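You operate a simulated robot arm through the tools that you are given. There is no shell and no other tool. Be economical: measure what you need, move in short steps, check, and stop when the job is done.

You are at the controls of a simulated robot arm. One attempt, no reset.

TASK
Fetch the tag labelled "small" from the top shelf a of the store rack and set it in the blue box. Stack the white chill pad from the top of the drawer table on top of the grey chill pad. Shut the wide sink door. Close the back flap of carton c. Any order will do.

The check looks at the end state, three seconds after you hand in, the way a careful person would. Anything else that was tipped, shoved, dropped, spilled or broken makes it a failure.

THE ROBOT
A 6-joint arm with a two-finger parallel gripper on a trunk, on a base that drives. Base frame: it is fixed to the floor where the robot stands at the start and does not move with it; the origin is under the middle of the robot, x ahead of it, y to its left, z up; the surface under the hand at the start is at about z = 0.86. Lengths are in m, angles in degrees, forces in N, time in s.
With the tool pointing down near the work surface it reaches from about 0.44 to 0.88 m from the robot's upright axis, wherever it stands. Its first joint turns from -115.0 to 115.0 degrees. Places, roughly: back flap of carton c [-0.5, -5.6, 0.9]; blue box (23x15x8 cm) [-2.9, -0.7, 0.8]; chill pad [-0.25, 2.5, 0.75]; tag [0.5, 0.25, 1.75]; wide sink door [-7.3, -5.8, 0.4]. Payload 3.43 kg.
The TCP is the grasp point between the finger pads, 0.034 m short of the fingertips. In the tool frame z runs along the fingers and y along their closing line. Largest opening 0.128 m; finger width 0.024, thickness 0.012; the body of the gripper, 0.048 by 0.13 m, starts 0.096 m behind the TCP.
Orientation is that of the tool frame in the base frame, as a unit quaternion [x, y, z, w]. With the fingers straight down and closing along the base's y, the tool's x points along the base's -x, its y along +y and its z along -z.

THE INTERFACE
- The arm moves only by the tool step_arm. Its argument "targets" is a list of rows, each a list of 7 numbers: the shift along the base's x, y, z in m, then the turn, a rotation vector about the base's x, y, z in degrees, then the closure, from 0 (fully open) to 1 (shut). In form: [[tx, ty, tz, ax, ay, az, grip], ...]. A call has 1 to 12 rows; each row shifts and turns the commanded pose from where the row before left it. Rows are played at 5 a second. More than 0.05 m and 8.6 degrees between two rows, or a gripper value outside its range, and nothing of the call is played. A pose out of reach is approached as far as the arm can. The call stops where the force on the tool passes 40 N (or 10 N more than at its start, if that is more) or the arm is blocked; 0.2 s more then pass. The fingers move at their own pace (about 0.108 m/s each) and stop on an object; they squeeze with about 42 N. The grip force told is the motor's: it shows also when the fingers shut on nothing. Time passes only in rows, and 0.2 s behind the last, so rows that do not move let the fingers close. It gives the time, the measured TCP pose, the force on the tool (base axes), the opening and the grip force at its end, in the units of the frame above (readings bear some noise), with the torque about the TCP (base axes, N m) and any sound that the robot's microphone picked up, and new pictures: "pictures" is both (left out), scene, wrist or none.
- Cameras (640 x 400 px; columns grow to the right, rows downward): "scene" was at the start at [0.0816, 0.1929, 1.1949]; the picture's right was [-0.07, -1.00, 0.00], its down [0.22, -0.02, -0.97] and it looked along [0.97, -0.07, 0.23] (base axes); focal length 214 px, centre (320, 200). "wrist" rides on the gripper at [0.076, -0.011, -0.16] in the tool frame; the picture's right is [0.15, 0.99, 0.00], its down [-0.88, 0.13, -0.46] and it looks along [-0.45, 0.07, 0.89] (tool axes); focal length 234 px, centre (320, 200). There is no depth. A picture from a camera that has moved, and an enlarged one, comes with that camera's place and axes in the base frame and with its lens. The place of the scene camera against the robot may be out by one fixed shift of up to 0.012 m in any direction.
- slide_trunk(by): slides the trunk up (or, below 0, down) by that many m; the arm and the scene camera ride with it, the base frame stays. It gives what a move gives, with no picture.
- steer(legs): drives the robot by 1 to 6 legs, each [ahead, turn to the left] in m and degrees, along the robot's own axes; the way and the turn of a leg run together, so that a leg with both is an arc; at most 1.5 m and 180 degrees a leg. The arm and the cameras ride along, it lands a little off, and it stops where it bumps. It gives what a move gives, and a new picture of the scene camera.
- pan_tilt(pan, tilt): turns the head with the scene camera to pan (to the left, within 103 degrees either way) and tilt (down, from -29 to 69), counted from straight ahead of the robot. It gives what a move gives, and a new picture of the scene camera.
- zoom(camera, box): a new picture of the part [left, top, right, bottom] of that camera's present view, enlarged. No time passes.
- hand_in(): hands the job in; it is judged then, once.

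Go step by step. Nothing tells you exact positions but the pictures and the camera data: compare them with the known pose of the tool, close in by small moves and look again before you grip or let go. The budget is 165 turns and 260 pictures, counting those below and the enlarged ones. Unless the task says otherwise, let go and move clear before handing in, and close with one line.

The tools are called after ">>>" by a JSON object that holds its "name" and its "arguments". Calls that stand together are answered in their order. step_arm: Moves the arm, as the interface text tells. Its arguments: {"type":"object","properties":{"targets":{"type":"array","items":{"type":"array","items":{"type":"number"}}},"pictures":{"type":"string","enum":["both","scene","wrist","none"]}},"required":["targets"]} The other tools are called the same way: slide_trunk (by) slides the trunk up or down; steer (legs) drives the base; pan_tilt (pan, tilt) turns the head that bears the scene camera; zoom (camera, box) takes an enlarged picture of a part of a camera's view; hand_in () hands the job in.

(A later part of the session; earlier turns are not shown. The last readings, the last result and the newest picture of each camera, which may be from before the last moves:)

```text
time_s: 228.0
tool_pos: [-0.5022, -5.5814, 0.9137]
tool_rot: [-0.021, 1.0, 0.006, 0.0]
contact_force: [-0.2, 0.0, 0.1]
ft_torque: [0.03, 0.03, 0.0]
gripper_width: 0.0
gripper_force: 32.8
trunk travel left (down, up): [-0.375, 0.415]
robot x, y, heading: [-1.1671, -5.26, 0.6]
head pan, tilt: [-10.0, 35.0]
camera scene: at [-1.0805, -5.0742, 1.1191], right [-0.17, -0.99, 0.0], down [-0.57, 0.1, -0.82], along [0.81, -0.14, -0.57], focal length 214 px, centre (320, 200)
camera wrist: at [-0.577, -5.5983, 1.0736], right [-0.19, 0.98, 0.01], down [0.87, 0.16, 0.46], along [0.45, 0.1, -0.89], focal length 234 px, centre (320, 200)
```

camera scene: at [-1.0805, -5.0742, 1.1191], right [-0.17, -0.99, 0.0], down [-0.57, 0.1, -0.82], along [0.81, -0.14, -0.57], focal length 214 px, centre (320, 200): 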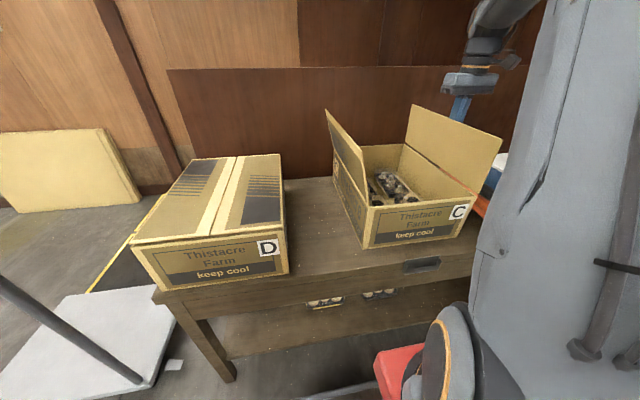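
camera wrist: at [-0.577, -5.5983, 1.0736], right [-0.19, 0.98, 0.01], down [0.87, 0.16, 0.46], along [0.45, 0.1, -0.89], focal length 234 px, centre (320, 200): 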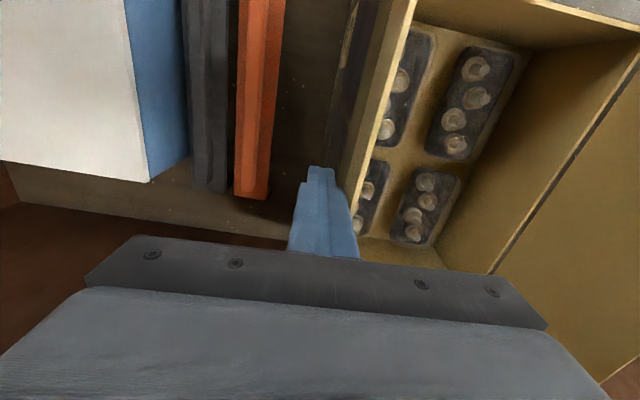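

The flap moves easily with the fingers. Continue through the arc in and down.

>>> {"name": "step_arm", "arguments": {"targets": [[0, 0.02, 0, 0, 0, 0, 1], [0, 0.02, -0.003, 0, 0, 0, 1], [0, 0.02, -0.008, 0, 0, 0, 1], [0, 0.02, -0.014, 0, 0, 0, 1]], "pictures": "scene"}}

>>> {"name": "step_arm", "arguments": {"targets": [[0, 0.015, -0.012, 0, 0, 0, 1], [0, 0.012, -0.012, 0, 0, 0, 1], [0, 0.008, -0.012, 0, 0, 0, 1]]}}

```text
time_s: 229.0
tool_pos: [-0.5015, -5.5017, 0.8893]
tool_rot: [-0.021, 1.0, 0.006, 0.0]
contact_force: [0.2, 0.1, -1.2]
ft_torque: [0.01, -0.05, 0.0]
gripper_width: 0.0002
gripper_force: 32.9
trunk travel left (down, up): [-0.375, 0.415]
robot x, y, heading: [-1.1627, -5.2555, 0.4]
head pan, tilt: [-10.0, 35.0]
camera scene: at [-1.0806, -5.0741, 1.1191], right [-0.17, -0.99, 0.0], down [-0.57, 0.1, -0.82], along [0.81, -0.14, -0.57], focal length 214 px, centre (320, 200)
```

scene: 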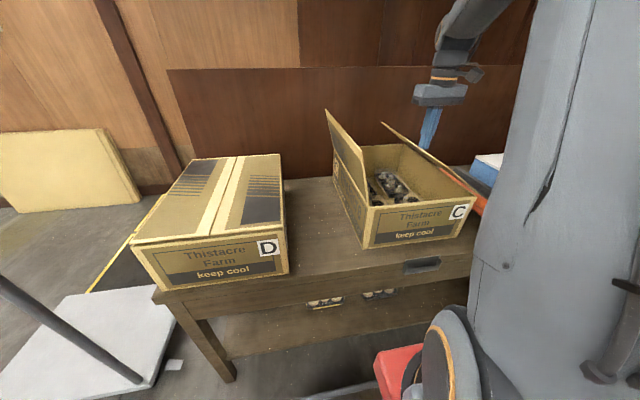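

```text
time_s: 229.8
tool_pos: [-0.5008, -5.4673, 0.8534]
tool_rot: [-0.022, 1.0, 0.006, 0.0]
contact_force: [1.3, 0.3, 0.2]
ft_torque: [0.03, -0.01, 0.01]
gripper_width: 0.0
gripper_force: 32.8
trunk travel left (down, up): [-0.375, 0.415]
robot x, y, heading: [-1.1635, -5.2556, 0.3]
head pan, tilt: [-10.0, 35.0]
camera scene: at [-1.0806, -5.0741, 1.1191], right [-0.17, -0.99, 0.0], down [-0.57, 0.1, -0.82], along [0.81, -0.14, -0.57], focal length 214 px, centre (320, 200)
camera wrist: at [-0.5765, -5.4832, 1.0125], right [-0.19, 0.98, 0.01], down [0.87, 0.16, 0.46], along [0.45, 0.1, -0.89], focal length 234 px, centre (320, 200)
```

scene: 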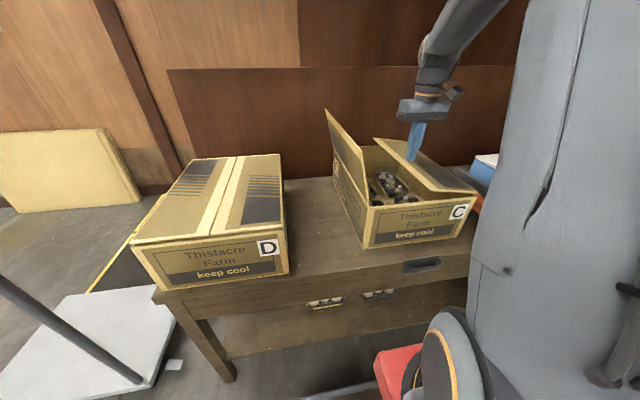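
wrist: 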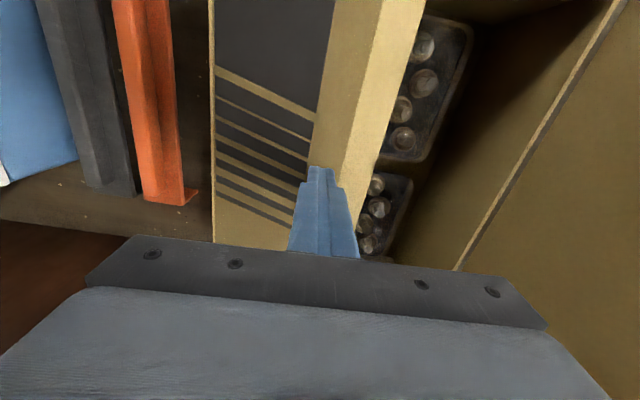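

Nearly flat. Press the last bit gently.

>>> {"name": "step_arm", "arguments": {"targets": [[0, 0.004, -0.008, 0, 0, 0, 1], [0, 0, -0.006, 0, 0, 0, 1], [0, 0, -0.004, 0, 0, 0, 1], [0, 0, 0, 0, 0, 0, 1]]}}

>>> {"name": "zoom", "arguments": {"camera": "scene", "box": [300, 80, 520, 260]}}

```text
time_s: 230.8
tool_pos: [-0.501, -5.4635, 0.8362]
tool_rot: [-0.021, 1.0, 0.006, 0.0]
contact_force: [0.5, -0.7, 0.0]
ft_torque: [-0.01, -0.03, 0.01]
gripper_width: 0.0
gripper_force: 33.0
trunk travel left (down, up): [-0.375, 0.415]
robot x, y, heading: [-1.1645, -5.2588, 0.3]
head pan, tilt: [-10.0, 35.0]
camera scene: at [-1.0806, -5.074, 1.1191], right [-0.17, -0.99, 0.0], down [-0.57, 0.1, -0.82], along [0.81, -0.14, -0.57], focal length 214 px, centre (320, 200)
camera wrist: at [-0.5759, -5.4799, 0.9942], right [-0.19, 0.98, 0.01], down [0.87, 0.16, 0.46], along [0.45, 0.1, -0.89], focal length 234 px, centre (320, 200)
```

scene: 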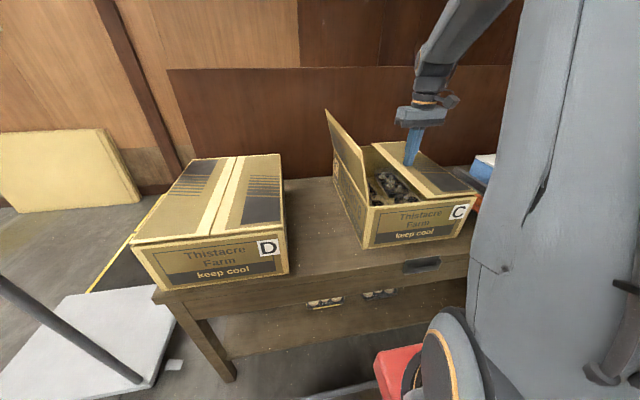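
wrist: 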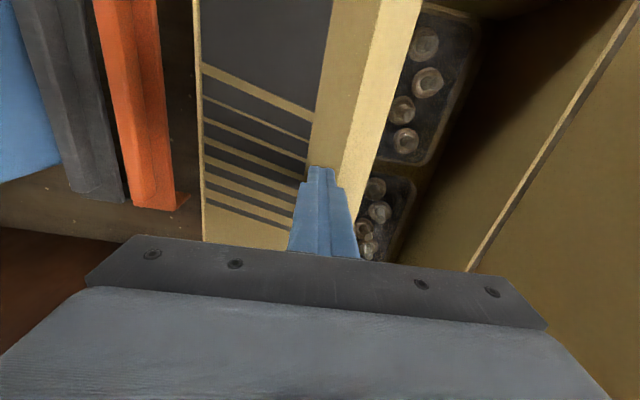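

```text
2.22 times, centred on (410, 170) of scene
camera zoom: at [-1.0806, -5.074, 1.1191], right [-0.17, -0.99, 0.0], down [-0.57, 0.1, -0.82], along [0.81, -0.14, -0.57], focal length 477 px, centre (120, 267)
```

zoom: 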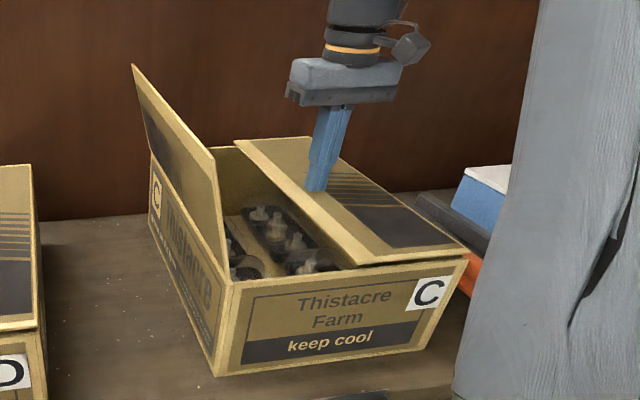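

Almost flush; press a little more until resistance.

>>> {"name": "step_arm", "arguments": {"targets": [[0, 0, -0.003, 0, 0, 0, 1], [0, 0, -0.003, 0, 0, 0, 1], [0, 0, -0.003, 0, 0, 0, 1]], "pictures": "none"}}

>>> {"name": "zoom", "arguments": {"camera": "scene", "box": [300, 80, 520, 260]}}

```text
time_s: 231.6
tool_pos: [-0.501, -5.4621, 0.8336]
tool_rot: [-0.021, 1.0, 0.004, 0.003]
contact_force: [-10.4, 3.0, 22.5]
ft_torque: [0.02, 0.6, -0.05]
gripper_width: 0.0
gripper_force: 32.6
trunk travel left (down, up): [-0.375, 0.415]
robot x, y, heading: [-1.1659, -5.2523, 0.2]
head pan, tilt: [-10.0, 35.0]
stopped in row 3: the force on the tool passed its limit at 44 N (the readings are from after the stop); the commanded pose is now the measured one
```

```text
2.22 times, centred on (410, 170) of scene
camera zoom: at [-1.0817, -5.0737, 1.1192], right [-0.17, -0.99, 0.0], down [-0.56, 0.1, -0.82], along [0.81, -0.14, -0.57], focal length 477 px, centre (120, 267)
```

zoom: 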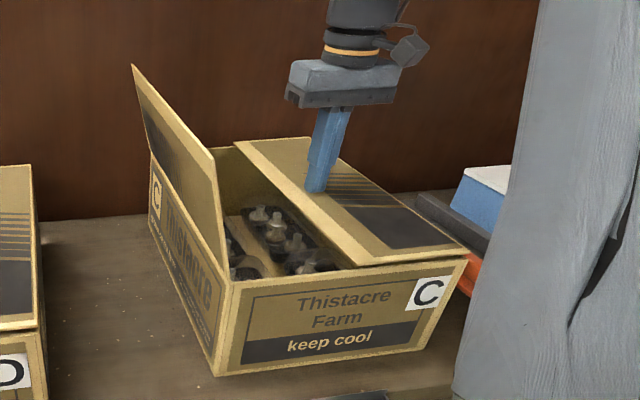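

It hit its stop: the flap is shut. Lift off and check it stays.

>>> {"name": "step_arm", "arguments": {"targets": [[0, 0, 0.02, 0, 0, 0, 1], [0, 0, 0.04, 0, 0, 0, 1], [0, 0, 0.05, 0, 0, 0, 1], [0, 0, 0.05, 0, 0, 0, 1], [0, 0, 0.05, 0, 0, 0, 1], [0, 0, 0.05, 0, 0, 0, 1], [0, 0, 0.05, 0, 0, 0, 1]], "pictures": "none"}}

>>> {"name": "zoom", "arguments": {"camera": "scene", "box": [300, 80, 520, 260]}}

```text
time_s: 233.2
tool_pos: [-0.5005, -5.4634, 1.1411]
tool_rot: [-0.022, 1.0, 0.004, 0.003]
contact_force: [-0.3, 0.1, -0.6]
ft_torque: [0.0, 0.01, -0.03]
gripper_width: 0.0001
gripper_force: 33.0
trunk travel left (down, up): [-0.375, 0.415]
robot x, y, heading: [-1.1658, -5.2583, 0.2]
head pan, tilt: [-10.0, 35.0]
```

```text
2.22 times, centred on (410, 170) of scene
camera zoom: at [-1.0806, -5.0741, 1.1191], right [-0.17, -0.99, 0.0], down [-0.57, 0.1, -0.82], along [0.81, -0.14, -0.57], focal length 477 px, centre (120, 267)
```

zoom: 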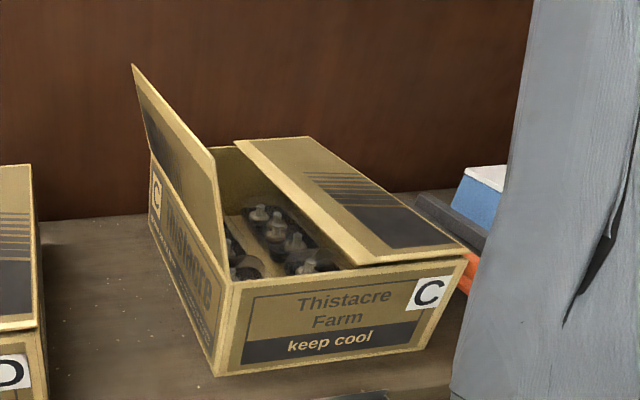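

The back flap is shut and stays. Now retract, back off, turn to face west toward the sink.

>>> {"name": "step_arm", "arguments": {"targets": [[-0.03, 0.03, 0.02, 0, 0, 0, 1], [-0.04, 0.03, 0, 0, 0, 0, 1], [-0.04, 0.03, 0, 0, 0, 0, 1], [-0.04, 0.03, 0, 0, 0, 0, 1], [-0.02, 0.03, 0, 0, 0, 0, 1]], "pictures": "none"}}

>>> {"name": "steer", "arguments": {"legs": [[-0.25, 0], [0, 90], [0.2, 0], [0, 90]]}}

>>> {"name": "pan_tilt", "arguments": {"pan": 0, "tilt": 15}}

```text
time_s: 234.4
tool_pos: [-0.6683, -5.3129, 1.1601]
tool_rot: [-0.021, 1.0, 0.004, 0.002]
contact_force: [0.4, -0.7, 0.7]
ft_torque: [0.01, 0.07, 0.05]
gripper_width: 0.0
gripper_force: 33.2
trunk travel left (down, up): [-0.375, 0.415]
robot x, y, heading: [-1.1642, -5.2577, 0.4]
head pan, tilt: [-10.0, 35.0]
```

```text
time_s: 245.0
tool_pos: [-1.9111, -4.9949, 1.1609]
tool_rot: [1.0, 0.009, -0.003, 0.005]
contact_force: [-0.1, -0.2, 0.4]
ft_torque: [0.0, -0.02, 0.01]
gripper_width: 0.0
gripper_force: 32.8
trunk travel left (down, up): [-0.375, 0.415]
robot x, y, heading: [-1.4138, -5.0636, 178.8]
head pan, tilt: [-10.0, 35.0]
camera scene: at [-1.5086, -5.236, 1.1191], right [0.19, 0.98, 0.0], down [0.56, -0.11, -0.82], along [-0.8, 0.16, -0.57], focal length 214 px, centre (320, 200)
```

scene: 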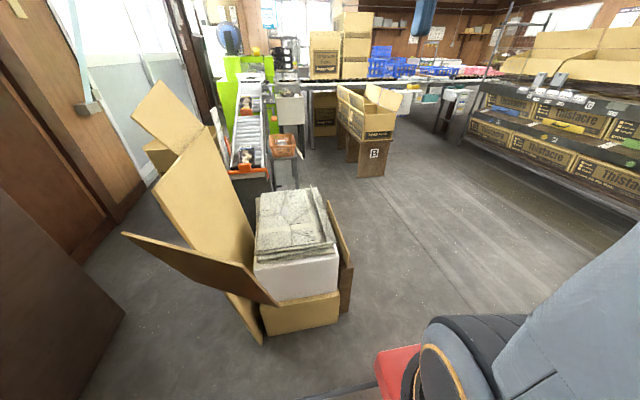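

```text
time_s: 245.9
tool_pos: [-1.9112, -4.9937, 1.1603]
tool_rot: [1.0, 0.008, -0.002, 0.003]
contact_force: [-0.3, -0.4, -0.3]
ft_torque: [-0.02, -0.02, -0.03]
gripper_width: 0.0
gripper_force: 33.1
trunk travel left (down, up): [-0.375, 0.415]
robot x, y, heading: [-1.412, -5.0651, 179.0]
head pan, tilt: [0.0, 15.0]
camera scene: at [-1.5156, -5.2511, 1.151], right [0.02, 1.0, 0.0], down [0.26, -0.01, -0.97], along [-0.97, 0.02, -0.26], focal length 214 px, centre (320, 200)
```

scene: 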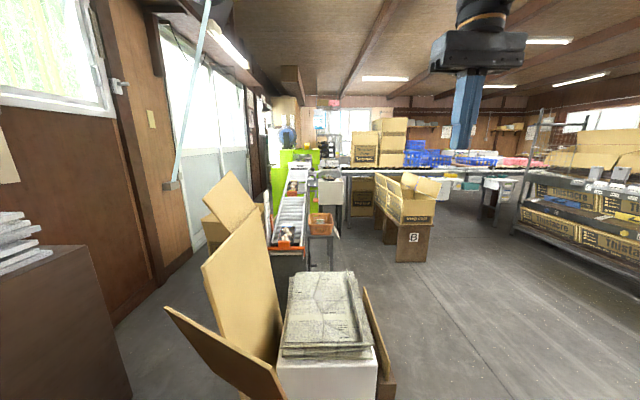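

I need an overview to find the way to the sink; raise the camera.

>>> {"name": "slide_trunk", "arguments": {"by": 0.4}}

>>> {"name": "pan_tilt", "arguments": {"pan": -5, "tilt": 15}}

>>> {"name": "zoom", "arguments": {"camera": "scene", "box": [220, 80, 540, 280]}}

```text
time_s: 249.7
tool_pos: [-1.9104, -4.9953, 1.5603]
tool_rot: [1.0, 0.009, -0.003, 0.005]
contact_force: [0.2, -0.4, -0.8]
ft_torque: [0.0, -0.02, -0.02]
gripper_width: 0.0
gripper_force: 32.9
trunk travel left (down, up): [-0.775, 0.015]
robot x, y, heading: [-1.4151, -5.0642, 179.0]
head pan, tilt: [0.0, 15.0]
```

```text
time_s: 250.3
tool_pos: [-1.9103, -4.9947, 1.5595]
tool_rot: [1.0, 0.008, -0.003, 0.005]
contact_force: [0.3, -0.2, -0.1]
ft_torque: [-0.03, -0.01, -0.01]
gripper_width: 0.0
gripper_force: 33.3
trunk travel left (down, up): [-0.775, 0.015]
robot x, y, heading: [-1.4158, -5.0622, 179.1]
head pan, tilt: [-5.0, 15.0]
camera scene: at [-1.4038, -5.2452, 1.5511], right [0.11, 0.99, 0.0], down [0.26, -0.03, -0.97], along [-0.96, 0.1, -0.26], focal length 214 px, centre (320, 200)
```

scene: 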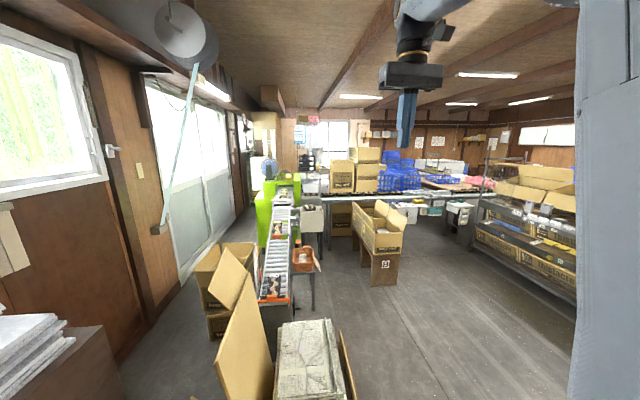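

```text
2.00 times, centred on (380, 180) of scene
camera zoom: at [-1.4038, -5.2452, 1.5511], right [0.11, 0.99, 0.0], down [0.26, -0.03, -0.97], along [-0.96, 0.1, -0.26], focal length 429 px, centre (200, 240)
```

zoom: 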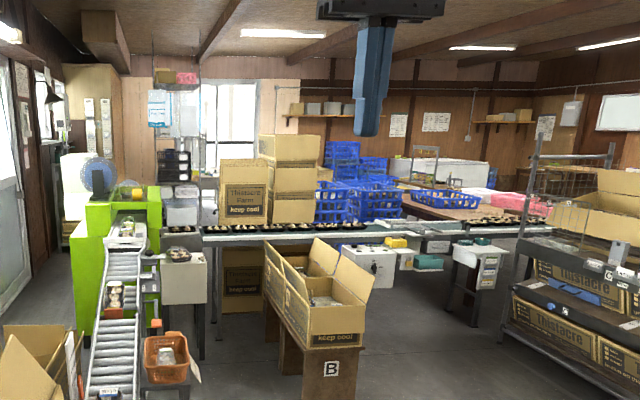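

The conveyor blocks the direct way west, so I'll go back by the known route to the north aisle and west from there.

>>> {"name": "steer", "arguments": {"legs": [[0, -89], [1.5, 0], [0.13, 0], [0, -90], [1.48, 0], [0, 93]]}}

>>> {"name": "pan_tilt", "arguments": {"pan": 0, "tilt": 15}}

```text
time_s: 277.1
tool_pos: [0.1098, -2.9432, 1.5602]
tool_rot: [0.741, -0.671, -0.005, 0.002]
contact_force: [0.3, 0.0, 0.7]
ft_torque: [-0.02, -0.02, 0.01]
gripper_width: 0.0
gripper_force: 32.0
trunk travel left (down, up): [-0.775, 0.015]
robot x, y, heading: [0.0827, -3.4409, 93.7]
head pan, tilt: [-5.0, 15.0]
camera scene: at [-0.1044, -3.468, 1.5511], right [1.0, -0.02, 0.0], down [-0.01, -0.26, -0.97], along [0.02, 0.97, -0.26], focal length 214 px, centre (320, 200)
```

scene: 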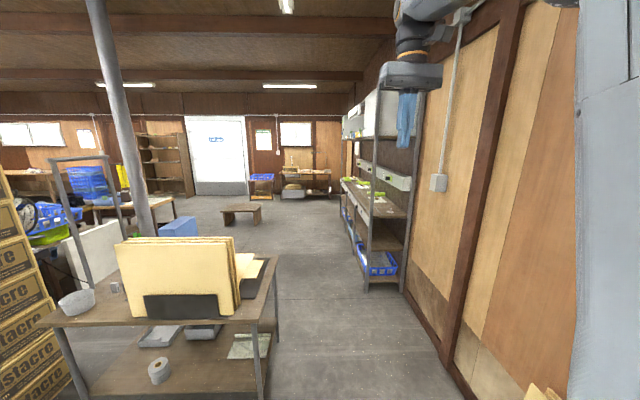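

```text
time_s: 277.8
tool_pos: [0.1101, -2.9446, 1.5612]
tool_rot: [0.741, -0.671, -0.006, 0.002]
contact_force: [0.5, -1.2, -0.3]
ft_torque: [-0.03, 0.0, -0.01]
gripper_width: 0.0003
gripper_force: 33.3
trunk travel left (down, up): [-0.775, 0.015]
robot x, y, heading: [0.0837, -3.4427, 93.4]
head pan, tilt: [0.0, 15.0]
camera scene: at [-0.1125, -3.4682, 1.5511], right [1.0, 0.06, 0.0], down [0.02, -0.26, -0.97], along [-0.06, 0.96, -0.26], focal length 214 px, centre (320, 200)
```

scene: 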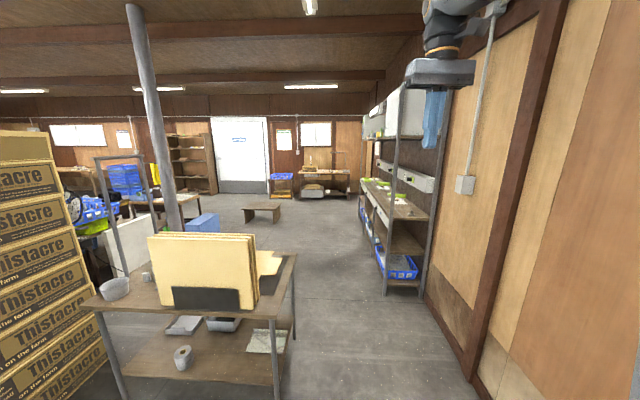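

Clear corridor north. Drive on up to the north aisle.

>>> {"name": "steer", "arguments": {"legs": [[0, -3.4], [1.5, 0], [0.75, 0], [0, 15], [1.5, 0], [0, -15]]}}

>>> {"name": "steer", "arguments": {"legs": [[1.3, 0], [0, 90]]}}

```text
time_s: 298.3
tool_pos: [-0.376, 0.7715, 1.5604]
tool_rot: [0.733, -0.68, -0.005, 0.002]
contact_force: [-0.2, 0.5, -0.1]
ft_torque: [0.02, 0.01, 0.02]
gripper_width: 0.0001
gripper_force: 33.1
trunk travel left (down, up): [-0.775, 0.015]
robot x, y, heading: [-0.4202, 0.2744, 92.1]
head pan, tilt: [0.0, 15.0]
camera scene: at [-0.6131, 0.2533, 1.5511], right [1.0, 0.04, 0.0], down [0.01, -0.26, -0.97], along [-0.03, 0.97, -0.26], focal length 214 px, centre (320, 200)
```

scene: 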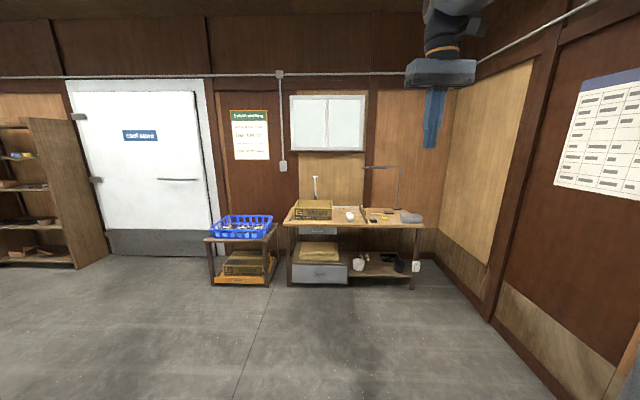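

```text
time_s: 308.5
tool_pos: [-0.9749, 1.595, 1.5617]
tool_rot: [0.999, 0.036, -0.002, 0.004]
contact_force: [0.0, -0.6, 0.1]
ft_torque: [0.0, -0.05, 0.02]
gripper_width: 0.0
gripper_force: 32.9
trunk travel left (down, up): [-0.775, 0.015]
robot x, y, heading: [-0.4745, 1.5538, -178.1]
head pan, tilt: [0.0, 15.0]
camera scene: at [-0.4546, 1.3629, 1.5511], right [-0.03, 1.0, 0.0], down [0.26, 0.01, -0.97], along [-0.97, -0.03, -0.26], focal length 214 px, centre (320, 200)
```

scene: 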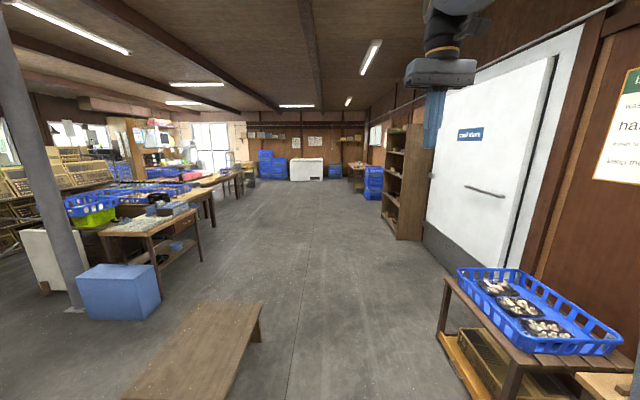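

Open aisle west. Drive 4.5 m and look.

>>> {"name": "steer", "arguments": {"legs": [[1.5, 0], [1.5, 0], [1.5, 0]]}}

>>> {"name": "pan_tilt", "arguments": {"pan": 45, "tilt": 15}}

```text
time_s: 330.1
tool_pos: [-5.5004, 1.5855, 1.5599]
tool_rot: [1.0, 0.021, -0.003, 0.004]
contact_force: [-0.2, -0.1, -1.0]
ft_torque: [-0.01, 0.0, 0.01]
gripper_width: 0.0
gripper_force: 33.1
trunk travel left (down, up): [-0.775, 0.015]
robot x, y, heading: [-5.0008, 1.5242, -179.9]
head pan, tilt: [0.0, 15.0]
camera scene: at [-4.988, 1.3385, 1.5511], right [0.0, 1.0, 0.0], down [0.26, 0.0, -0.97], along [-0.97, 0.0, -0.26], focal length 214 px, centre (320, 200)
```

scene: 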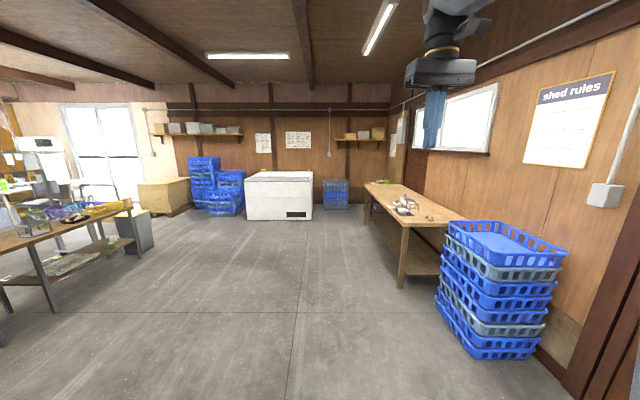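

```text
time_s: 331.2
tool_pos: [-5.5007, 1.5856, 1.5608]
tool_rot: [1.0, 0.02, -0.004, 0.004]
contact_force: [-0.2, 0.7, 0.5]
ft_torque: [0.02, 0.02, -0.05]
gripper_width: 0.0001
gripper_force: 33.5
trunk travel left (down, up): [-0.775, 0.015]
robot x, y, heading: [-4.9995, 1.5283, -180.1]
head pan, tilt: [45.0, 15.0]
camera scene: at [-4.9606, 1.2726, 1.5511], right [-0.71, 0.71, 0.0], down [0.18, 0.18, -0.97], along [-0.68, -0.68, -0.26], focal length 214 px, centre (320, 200)
```

scene: 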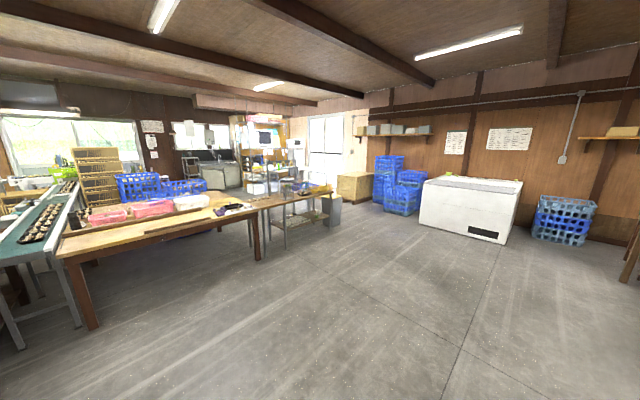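

The sink is at the back left; the passage seems to be past the end of the tables near the bin. Drive closer.

>>> {"name": "steer", "arguments": {"legs": [[1.5, 0], [0.5, 0], [0, 60]]}}

>>> {"name": "pan_tilt", "arguments": {"pan": 0, "tilt": 20}}

```text
time_s: 343.9
tool_pos: [-7.3177, 1.132, 1.5611]
tool_rot: [0.855, 0.519, 0.0, 0.005]
contact_force: [0.3, -0.4, 0.1]
ft_torque: [0.02, 0.0, -0.02]
gripper_width: 0.0
gripper_force: 32.9
trunk travel left (down, up): [-0.775, 0.015]
robot x, y, heading: [-7.0237, 1.5386, -119.7]
head pan, tilt: [45.0, 15.0]
camera scene: at [-6.7748, 1.4481, 1.5511], right [-0.96, -0.26, 0.0], down [-0.07, 0.25, -0.97], along [0.26, -0.93, -0.26], focal length 214 px, centre (320, 200)
```

scene: 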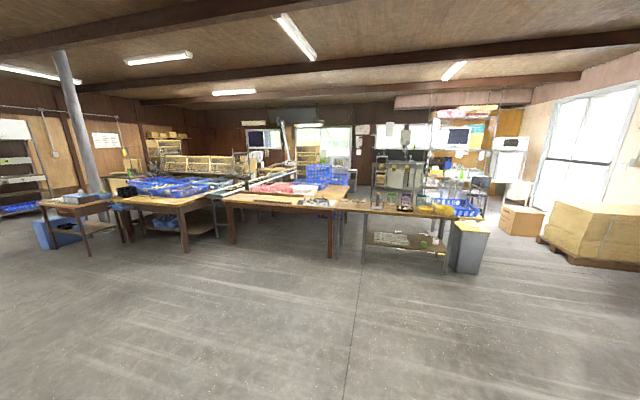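

```text
time_s: 345.1
tool_pos: [-7.317, 1.1319, 1.5612]
tool_rot: [0.855, 0.519, 0.0, 0.006]
contact_force: [-0.1, 0.8, -0.3]
ft_torque: [-0.01, 0.0, -0.02]
gripper_width: 0.0001
gripper_force: 32.9
trunk travel left (down, up): [-0.775, 0.015]
robot x, y, heading: [-7.0228, 1.5364, -119.6]
head pan, tilt: [0.0, 20.0]
camera scene: at [-6.8455, 1.4573, 1.543], right [-0.87, 0.49, 0.0], down [0.17, 0.3, -0.94], along [-0.46, -0.82, -0.34], focal length 214 px, centre (320, 200)
```

scene: 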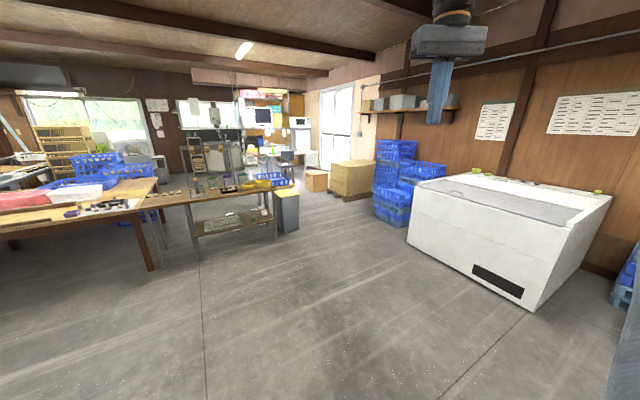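

The passage runs at x≈-8.5 between the bin and the crates. Drive there and look south.

>>> {"name": "steer", "arguments": {"legs": [[1.5, 0], [1.35, 0], [0, 30]]}}

>>> {"name": "pan_tilt", "arguments": {"pan": 15, "tilt": 20}}

```text
time_s: 360.4
tool_pos: [-8.5742, -1.4151, 1.5605]
tool_rot: [0.711, 0.703, 0.001, 0.005]
contact_force: [0.3, 0.2, 0.4]
ft_torque: [-0.01, 0.01, 0.01]
gripper_width: 0.0
gripper_force: 33.3
trunk travel left (down, up): [-0.775, 0.015]
robot x, y, heading: [-8.4918, -0.9233, -92.7]
head pan, tilt: [0.0, 20.0]
camera scene: at [-8.2989, -0.9097, 1.543], right [-1.0, 0.05, 0.0], down [0.02, 0.34, -0.94], along [-0.05, -0.94, -0.34], focal length 214 px, centre (320, 200)
```

scene: 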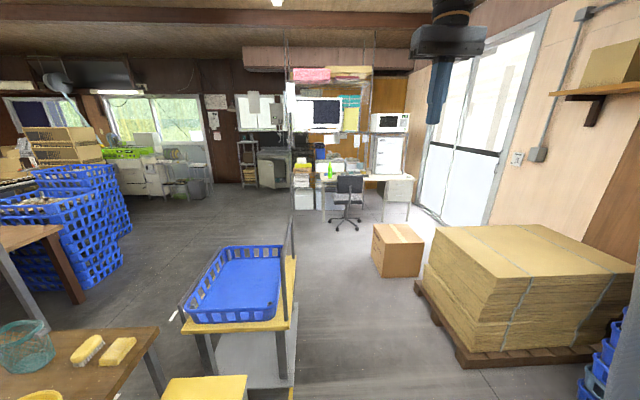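

```text
time_s: 361.1
tool_pos: [-8.5752, -1.4151, 1.5603]
tool_rot: [0.71, 0.704, 0.001, 0.004]
contact_force: [-0.5, 0.2, 1.0]
ft_torque: [0.0, 0.01, -0.06]
gripper_width: 0.0
gripper_force: 33.1
trunk travel left (down, up): [-0.775, 0.015]
robot x, y, heading: [-8.4916, -0.9195, -92.8]
head pan, tilt: [15.0, 20.0]
camera scene: at [-8.2746, -0.9077, 1.543], right [-0.98, -0.21, 0.0], down [-0.07, 0.33, -0.94], along [0.2, -0.92, -0.34], focal length 214 px, centre (320, 200)
```

scene: 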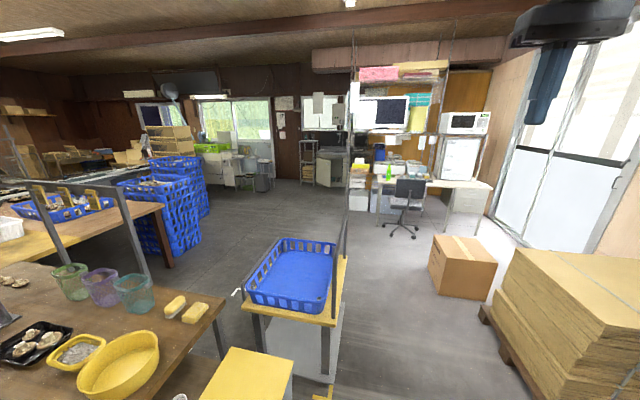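

The lane is at x≈-8.6, about 0.9 m wide, and I'm well lined up. Drive through.

>>> {"name": "steer", "arguments": {"legs": [[1.5, 0], [1.1, 0]]}}

>>> {"name": "pan_tilt", "arguments": {"pan": 25, "tilt": 22}}

>>> {"name": "zoom", "arguments": {"camera": "scene", "box": [200, 100, 440, 270]}}

```text
time_s: 373.1
tool_pos: [-8.7039, -3.921, 1.5604]
tool_rot: [0.712, 0.702, 0.002, 0.004]
contact_force: [0.1, -0.8, 0.1]
ft_torque: [0.03, 0.01, 0.02]
gripper_width: 0.0
gripper_force: 33.3
trunk travel left (down, up): [-0.775, 0.015]
robot x, y, heading: [-8.6198, -3.4244, -92.9]
head pan, tilt: [15.0, 20.0]
stopped in leg 2: the robot was blocked; the commanded pose is now the measured one
camera scene: at [-8.4017, -3.4138, 1.543], right [-0.98, -0.21, 0.0], down [-0.07, 0.33, -0.94], along [0.2, -0.92, -0.34], focal length 214 px, centre (320, 200)
```

scene: 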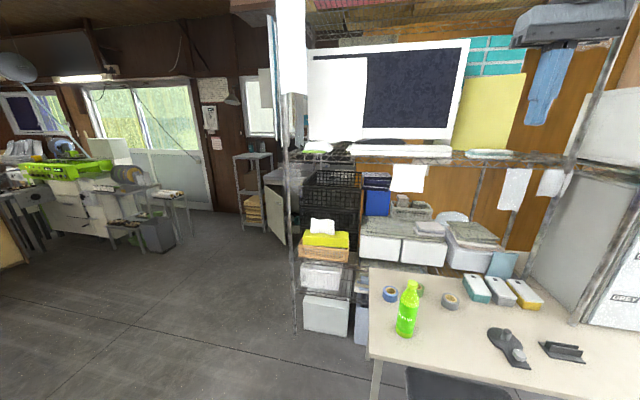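

```text
time_s: 373.8
tool_pos: [-8.7029, -3.9193, 1.5596]
tool_rot: [0.712, 0.703, 0.002, 0.004]
contact_force: [0.7, -0.5, 0.0]
ft_torque: [0.02, 0.0, 0.0]
gripper_width: 0.0002
gripper_force: 32.8
trunk travel left (down, up): [-0.775, 0.015]
robot x, y, heading: [-8.6177, -3.4253, -92.9]
head pan, tilt: [25.0, 22.0]
camera scene: at [-8.3864, -3.4086, 1.5397], right [-0.93, -0.37, 0.0], down [-0.14, 0.35, -0.93], along [0.35, -0.86, -0.37], focal length 214 px, centre (320, 200)
```

scene: 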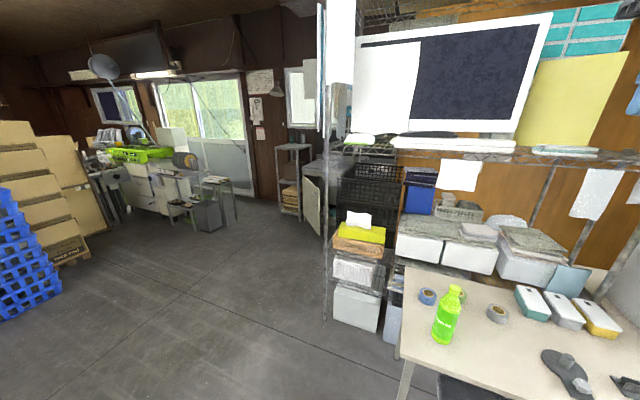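

```text
2.35 times, centred on (320, 185) of scene
camera zoom: at [-8.3864, -3.4086, 1.5397], right [-0.93, -0.37, 0.0], down [-0.14, 0.35, -0.93], along [0.35, -0.86, -0.37], focal length 505 px, centre (320, 235)
```

zoom: 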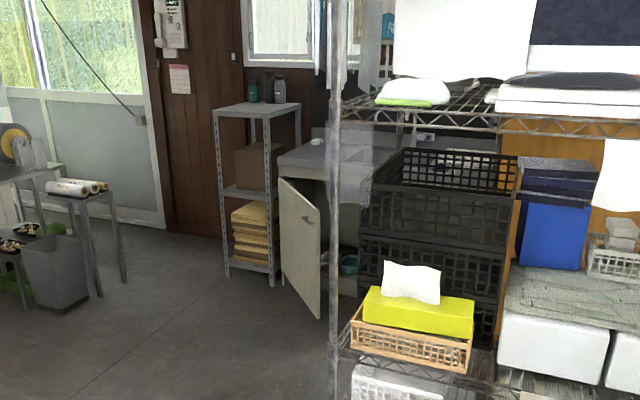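

The drive stopped on something — likely the office chair. Look down to check.

>>> {"name": "pan_tilt", "arguments": {"pan": 0, "tilt": 60}}

```text
time_s: 374.8
tool_pos: [-8.7028, -3.9197, 1.5588]
tool_rot: [0.712, 0.703, 0.001, 0.005]
contact_force: [0.3, 0.5, 0.1]
ft_torque: [0.02, 0.0, 0.01]
gripper_width: 0.0
gripper_force: 32.4
trunk travel left (down, up): [-0.775, 0.015]
robot x, y, heading: [-8.6211, -3.4295, -93.0]
head pan, tilt: [0.0, 60.0]
camera scene: at [-8.4245, -3.3891, 1.4849], right [-1.0, 0.05, 0.0], down [0.04, 0.86, -0.5], along [-0.03, -0.5, -0.87], focal length 214 px, centre (320, 200)
```

scene: 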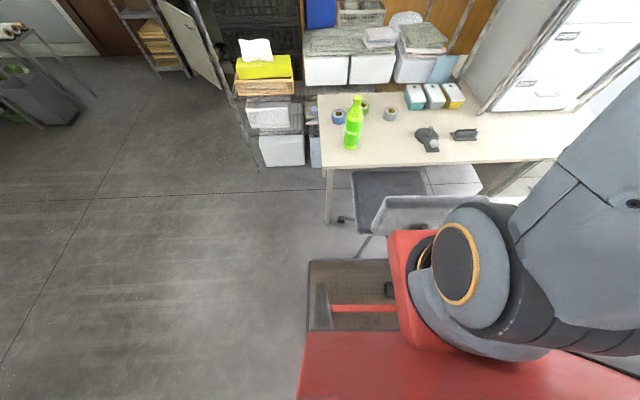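

The base touches the chair. Back off a bit and inspect it.

>>> {"name": "steer", "arguments": {"legs": [[-0.3, 0]]}}

>>> {"name": "pan_tilt", "arguments": {"pan": 0, "tilt": 45}}

```text
time_s: 376.9
tool_pos: [-8.6863, -3.6193, 1.5598]
tool_rot: [0.711, 0.704, 0.002, 0.005]
contact_force: [0.0, -0.6, 0.0]
ft_torque: [0.0, 0.03, 0.02]
gripper_width: 0.0001
gripper_force: 32.8
trunk travel left (down, up): [-0.775, 0.015]
robot x, y, heading: [-8.6054, -3.1243, -92.6]
head pan, tilt: [0.0, 60.0]
camera scene: at [-8.4096, -3.0871, 1.4848], right [-1.0, 0.05, 0.0], down [0.04, 0.87, -0.5], along [-0.02, -0.5, -0.87], focal length 214 px, centre (320, 200)
```

scene: 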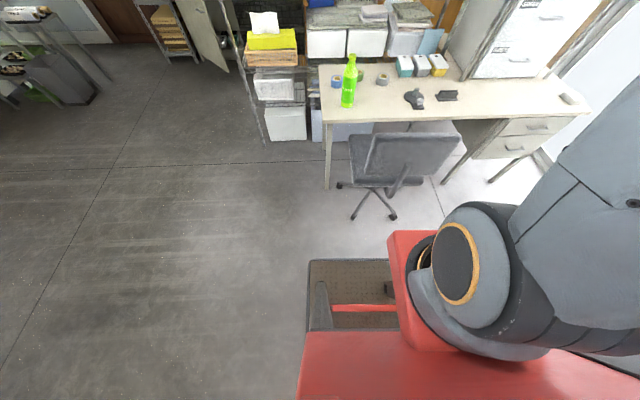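

```text
time_s: 377.6
tool_pos: [-8.6861, -3.6182, 1.559]
tool_rot: [0.711, 0.704, 0.002, 0.004]
contact_force: [0.1, 0.3, 0.6]
ft_torque: [0.0, 0.0, 0.04]
gripper_width: 0.0002
gripper_force: 32.9
trunk travel left (down, up): [-0.775, 0.015]
robot x, y, heading: [-8.6043, -3.1237, -92.8]
head pan, tilt: [0.0, 45.0]
camera scene: at [-8.4103, -3.1015, 1.5042], right [-1.0, 0.05, 0.0], down [0.03, 0.71, -0.71], along [-0.03, -0.71, -0.71], focal length 214 px, centre (320, 200)
```

scene: 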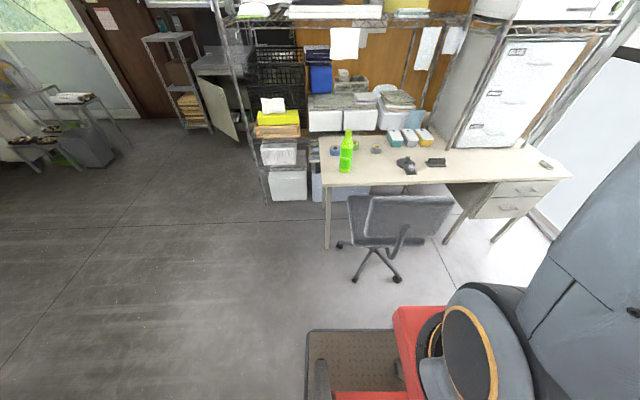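

The chair stands where it was (~(-8.87,-3.95)). Now head left across the open floor toward the sink.

>>> {"name": "steer", "arguments": {"legs": [[0, 63], [1.5, 0], [0, -50]]}}

>>> {"name": "pan_tilt", "arguments": {"pan": -5, "tilt": 25}}

>>> {"name": "zoom", "arguments": {"camera": "scene", "box": [200, 90, 440, 270]}}

```text
time_s: 390.1
tool_pos: [-7.2657, -4.3393, 1.5595]
tool_rot: [0.622, 0.783, 0.002, 0.004]
contact_force: [-0.1, 0.0, -0.5]
ft_torque: [0.0, -0.01, 0.01]
gripper_width: 0.0
gripper_force: 33.6
trunk travel left (down, up): [-0.775, 0.015]
robot x, y, heading: [-7.3025, -3.8431, -79.2]
head pan, tilt: [0.0, 45.0]
camera scene: at [-7.1192, -3.7716, 1.5043], right [-0.98, -0.19, 0.0], down [-0.13, 0.69, -0.71], along [0.13, -0.69, -0.71], focal length 214 px, centre (320, 200)
```

scene: 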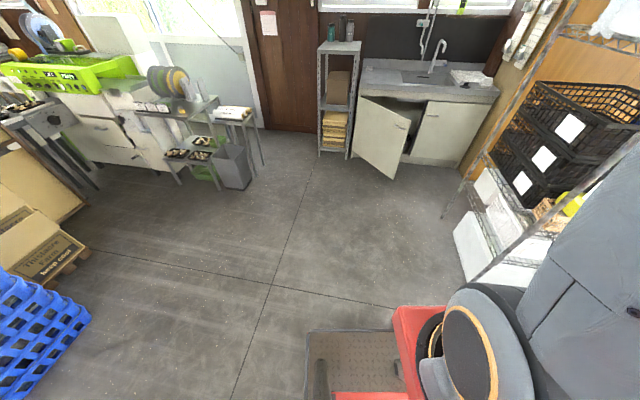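

```text
time_s: 390.9
tool_pos: [-7.2671, -4.3395, 1.5607]
tool_rot: [0.622, 0.783, 0.003, 0.003]
contact_force: [-0.8, 0.7, -0.4]
ft_torque: [-0.09, -0.02, 0.01]
gripper_width: 0.0002
gripper_force: 33.2
trunk travel left (down, up): [-0.775, 0.015]
robot x, y, heading: [-7.3024, -3.8384, -79.1]
head pan, tilt: [-5.0, 25.0]
camera scene: at [-7.1251, -3.7834, 1.5348], right [-0.99, -0.1, 0.0], down [-0.04, 0.42, -0.91], along [0.09, -0.9, -0.42], focal length 214 px, centre (320, 200)
```

scene: 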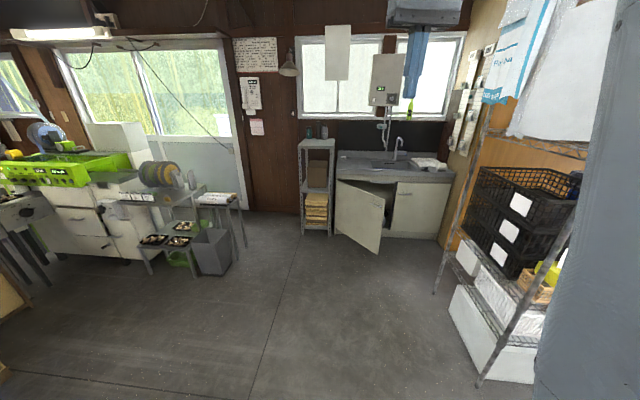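

```text
2.22 times, centred on (320, 180) of scene
camera zoom: at [-7.1251, -3.7834, 1.5348], right [-0.99, -0.1, 0.0], down [-0.04, 0.42, -0.91], along [0.09, -0.9, -0.42], focal length 477 px, centre (320, 244)
```

zoom: 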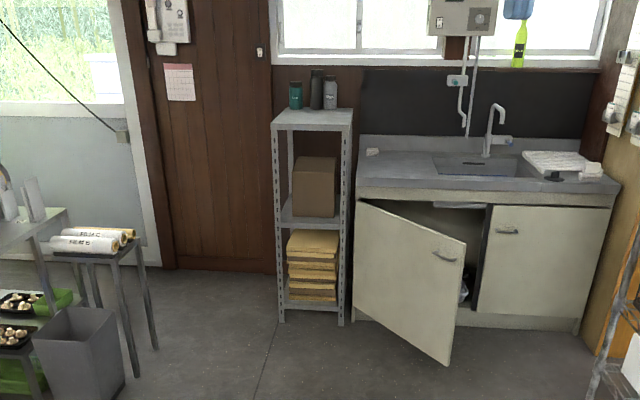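

The wide left sink door is open ≈38°, hinge at (-7.09,-5.93), free edge ≈(-7.53,-5.59). I'll drive to about 0.9 m in front, then push it with angled closed fingertips.

>>> {"name": "steer", "arguments": {"legs": [[0, -10.8], [1.15, 0]]}}

>>> {"name": "slide_trunk", "arguments": {"by": -0.4}}

>>> {"name": "pan_tilt", "arguments": {"pan": 0, "tilt": 40}}

```text
time_s: 397.4
tool_pos: [-7.3409, -5.4723, 1.5593]
tool_rot: [0.687, 0.727, 0.002, 0.004]
contact_force: [0.1, -0.4, 0.2]
ft_torque: [-0.03, -0.04, 0.02]
gripper_width: 0.0
gripper_force: 33.1
trunk travel left (down, up): [-0.775, 0.015]
robot x, y, heading: [-7.2852, -4.9739, -88.8]
head pan, tilt: [-5.0, 25.0]
camera scene: at [-7.1075, -4.9479, 1.5349], right [-1.0, 0.07, 0.0], down [0.03, 0.42, -0.91], along [-0.06, -0.9, -0.42], focal length 214 px, centre (320, 200)
```

scene: 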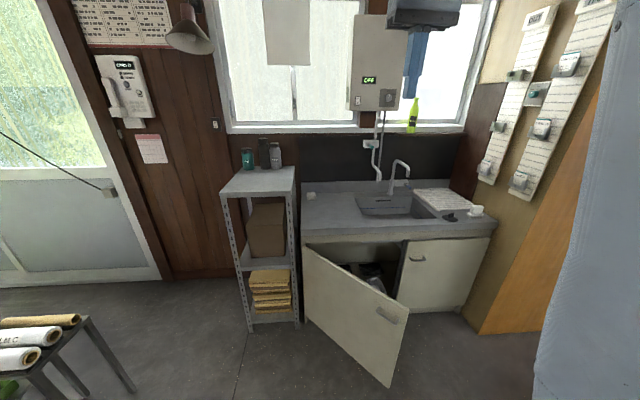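

```text
time_s: 401.2
tool_pos: [-7.3417, -5.4715, 1.1596]
tool_rot: [0.687, 0.727, 0.002, 0.004]
contact_force: [-0.2, 0.5, 0.7]
ft_torque: [-0.03, -0.03, 0.0]
gripper_width: 0.0001
gripper_force: 33.4
trunk travel left (down, up): [-0.375, 0.415]
robot x, y, heading: [-7.293, -4.9704, -89.0]
head pan, tilt: [-5.0, 25.0]
```

```text
time_s: 402.0
tool_pos: [-7.3423, -5.4711, 1.1605]
tool_rot: [0.686, 0.727, 0.001, 0.004]
contact_force: [0.0, -0.3, 1.0]
ft_torque: [-0.02, -0.01, -0.02]
gripper_width: 0.0002
gripper_force: 33.3
trunk travel left (down, up): [-0.375, 0.415]
robot x, y, heading: [-7.2927, -4.9735, -88.9]
head pan, tilt: [0.0, 40.0]
camera scene: at [-7.0976, -5.0524, 1.1116], right [-1.0, -0.02, 0.0], down [-0.01, 0.64, -0.77], along [0.01, -0.77, -0.64], focal length 214 px, centre (320, 200)
```

scene: 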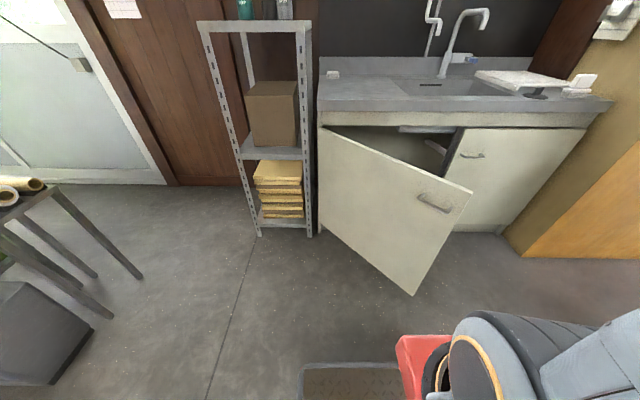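

Door refined: hinge (-7.09,-5.945), free edge (-7.537,-5.57). Pitch the tool 45° forward while retracting, then lower the trunk.

>>> {"name": "step_arm", "arguments": {"targets": [[0, 0.015, 0, -7.5, 0, 0, 1], [0, 0.015, 0, -7.5, 0, 0, 1], [0, 0.015, 0, -7.5, 0, 0, 1], [0, 0.015, 0, -7.5, 0, 0, 1], [0, 0.01, 0, -7.5, 0, 0, 1], [0, 0, 0, -7.5, 0, 0, 1]], "pictures": "none"}}

>>> {"name": "slide_trunk", "arguments": {"by": -0.36}}

>>> {"name": "steer", "arguments": {"legs": [[0.12, 0]]}}

```text
time_s: 403.4
tool_pos: [-7.384, -5.5645, 1.2186]
tool_rot: [0.633, 0.672, -0.276, 0.267]
contact_force: [0.2, -0.3, 0.3]
ft_torque: [0.02, -0.01, 0.03]
gripper_width: 0.0
gripper_force: 33.0
out of reach, approached as far as the arm can: row 2, 3, 4, 5, 6
trunk travel left (down, up): [-0.375, 0.415]
robot x, y, heading: [-7.2915, -4.9722, -89.1]
head pan, tilt: [0.0, 40.0]
```

```text
time_s: 406.9
tool_pos: [-7.3815, -5.6649, 0.8596]
tool_rot: [0.634, 0.672, -0.276, 0.266]
contact_force: [1.0, 0.0, 0.2]
ft_torque: [0.01, 0.0, 0.02]
gripper_width: 0.0001
gripper_force: 32.4
trunk travel left (down, up): [-0.015, 0.775]
robot x, y, heading: [-7.2932, -4.9698, -88.8]
head pan, tilt: [0.0, 40.0]
```

```text
time_s: 408.1
tool_pos: [-7.3801, -5.7852, 0.8583]
tool_rot: [0.633, 0.672, -0.276, 0.267]
contact_force: [-0.1, -0.3, 0.9]
ft_torque: [0.02, -0.01, -0.01]
gripper_width: 0.0
gripper_force: 32.8
trunk travel left (down, up): [-0.015, 0.775]
robot x, y, heading: [-7.2904, -5.0937, -89.0]
head pan, tilt: [0.0, 40.0]
camera scene: at [-7.0938, -5.2734, 0.7515], right [-1.0, -0.02, 0.0], down [-0.01, 0.64, -0.77], along [0.01, -0.77, -0.64], focal length 214 px, centre (320, 200)
```

scene: 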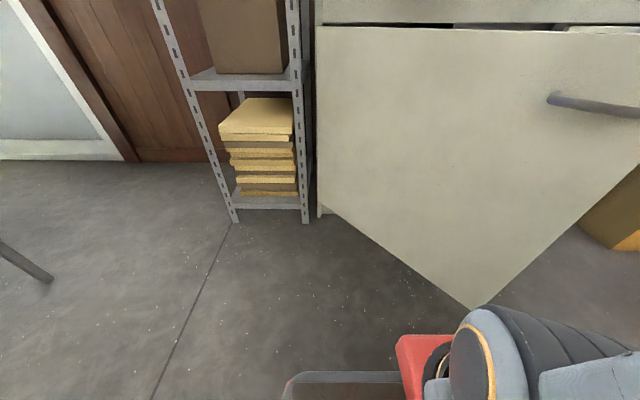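

The trunk descends forward a bit, so the hand ended above the door. Back up 0.28 m, then lower the arm in front of the door.

>>> {"name": "steer", "arguments": {"legs": [[-0.28, 0]]}}

>>> {"name": "step_arm", "arguments": {"targets": [[0, 0, -0.04, 0, 0, 0, 1], [0, 0, -0.04, 0, 0, 0, 1], [0, 0, -0.04, 0, 0, 0, 1], [0, 0, -0.04, 0, 0, 0, 1], [0, 0, -0.04, 0, 0, 0, 1], [0, 0, -0.04, 0, 0, 0, 1], [0, 0, -0.04, 0, 0, 0, 1], [0, 0, -0.04, 0, 0, 0, 1]]}}

```text
time_s: 410.1
tool_pos: [-7.3884, -5.5061, 0.8592]
tool_rot: [0.635, 0.67, -0.277, 0.265]
contact_force: [-0.9, -0.1, -0.3]
ft_torque: [-0.02, -0.01, 0.0]
gripper_width: 0.0
gripper_force: 33.0
trunk travel left (down, up): [-0.015, 0.775]
robot x, y, heading: [-7.2937, -4.818, -89.2]
head pan, tilt: [0.0, 40.0]
camera scene: at [-7.0988, -4.9952, 0.7515], right [-1.0, -0.01, 0.0], down [-0.01, 0.64, -0.77], along [0.01, -0.77, -0.64], focal length 214 px, centre (320, 200)
```

scene: 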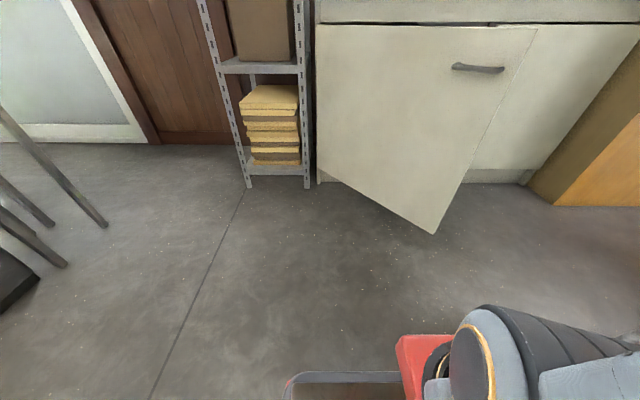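

```text
time_s: 411.9
tool_pos: [-7.3938, -5.5213, 0.5427]
tool_rot: [0.635, 0.671, -0.277, 0.266]
contact_force: [1.3, -0.1, 0.4]
ft_torque: [-0.01, 0.02, -0.01]
gripper_width: 0.0
gripper_force: 33.0
out of reach, approached as far as the arm can: row 1, 2, 3
trunk travel left (down, up): [-0.015, 0.775]
robot x, y, heading: [-7.2946, -4.8188, -89.1]
head pan, tilt: [0.0, 40.0]
camera scene: at [-7.0988, -4.9951, 0.7515], right [-1.0, -0.01, 0.0], down [-0.01, 0.64, -0.77], along [0.01, -0.77, -0.64], focal length 214 px, centre (320, 200)
camera wrist: at [-7.4094, -5.3569, 0.6017], right [0.98, 0.14, -0.14], down [0.17, -0.29, 0.94], along [0.09, -0.95, -0.31], focal length 234 px, centre (320, 200)
```

scene: 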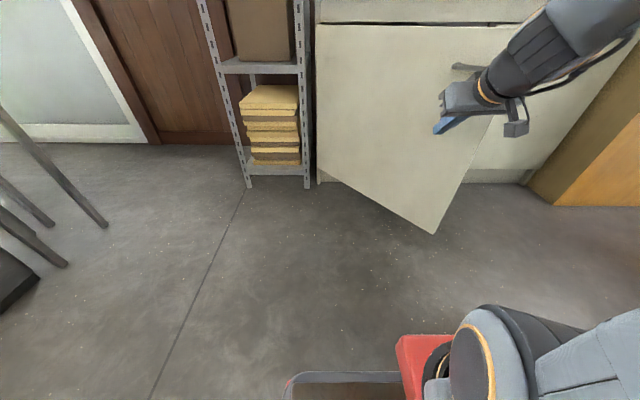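
wrist: 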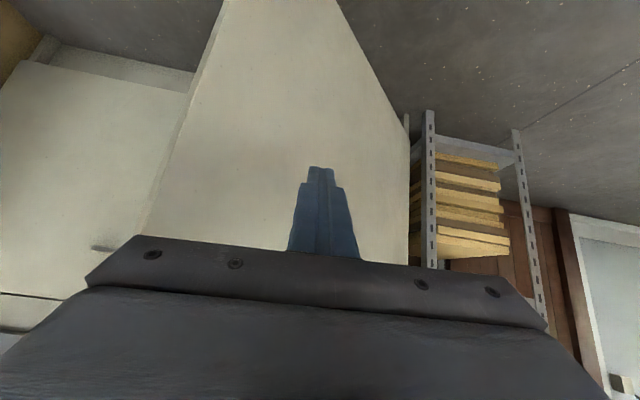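

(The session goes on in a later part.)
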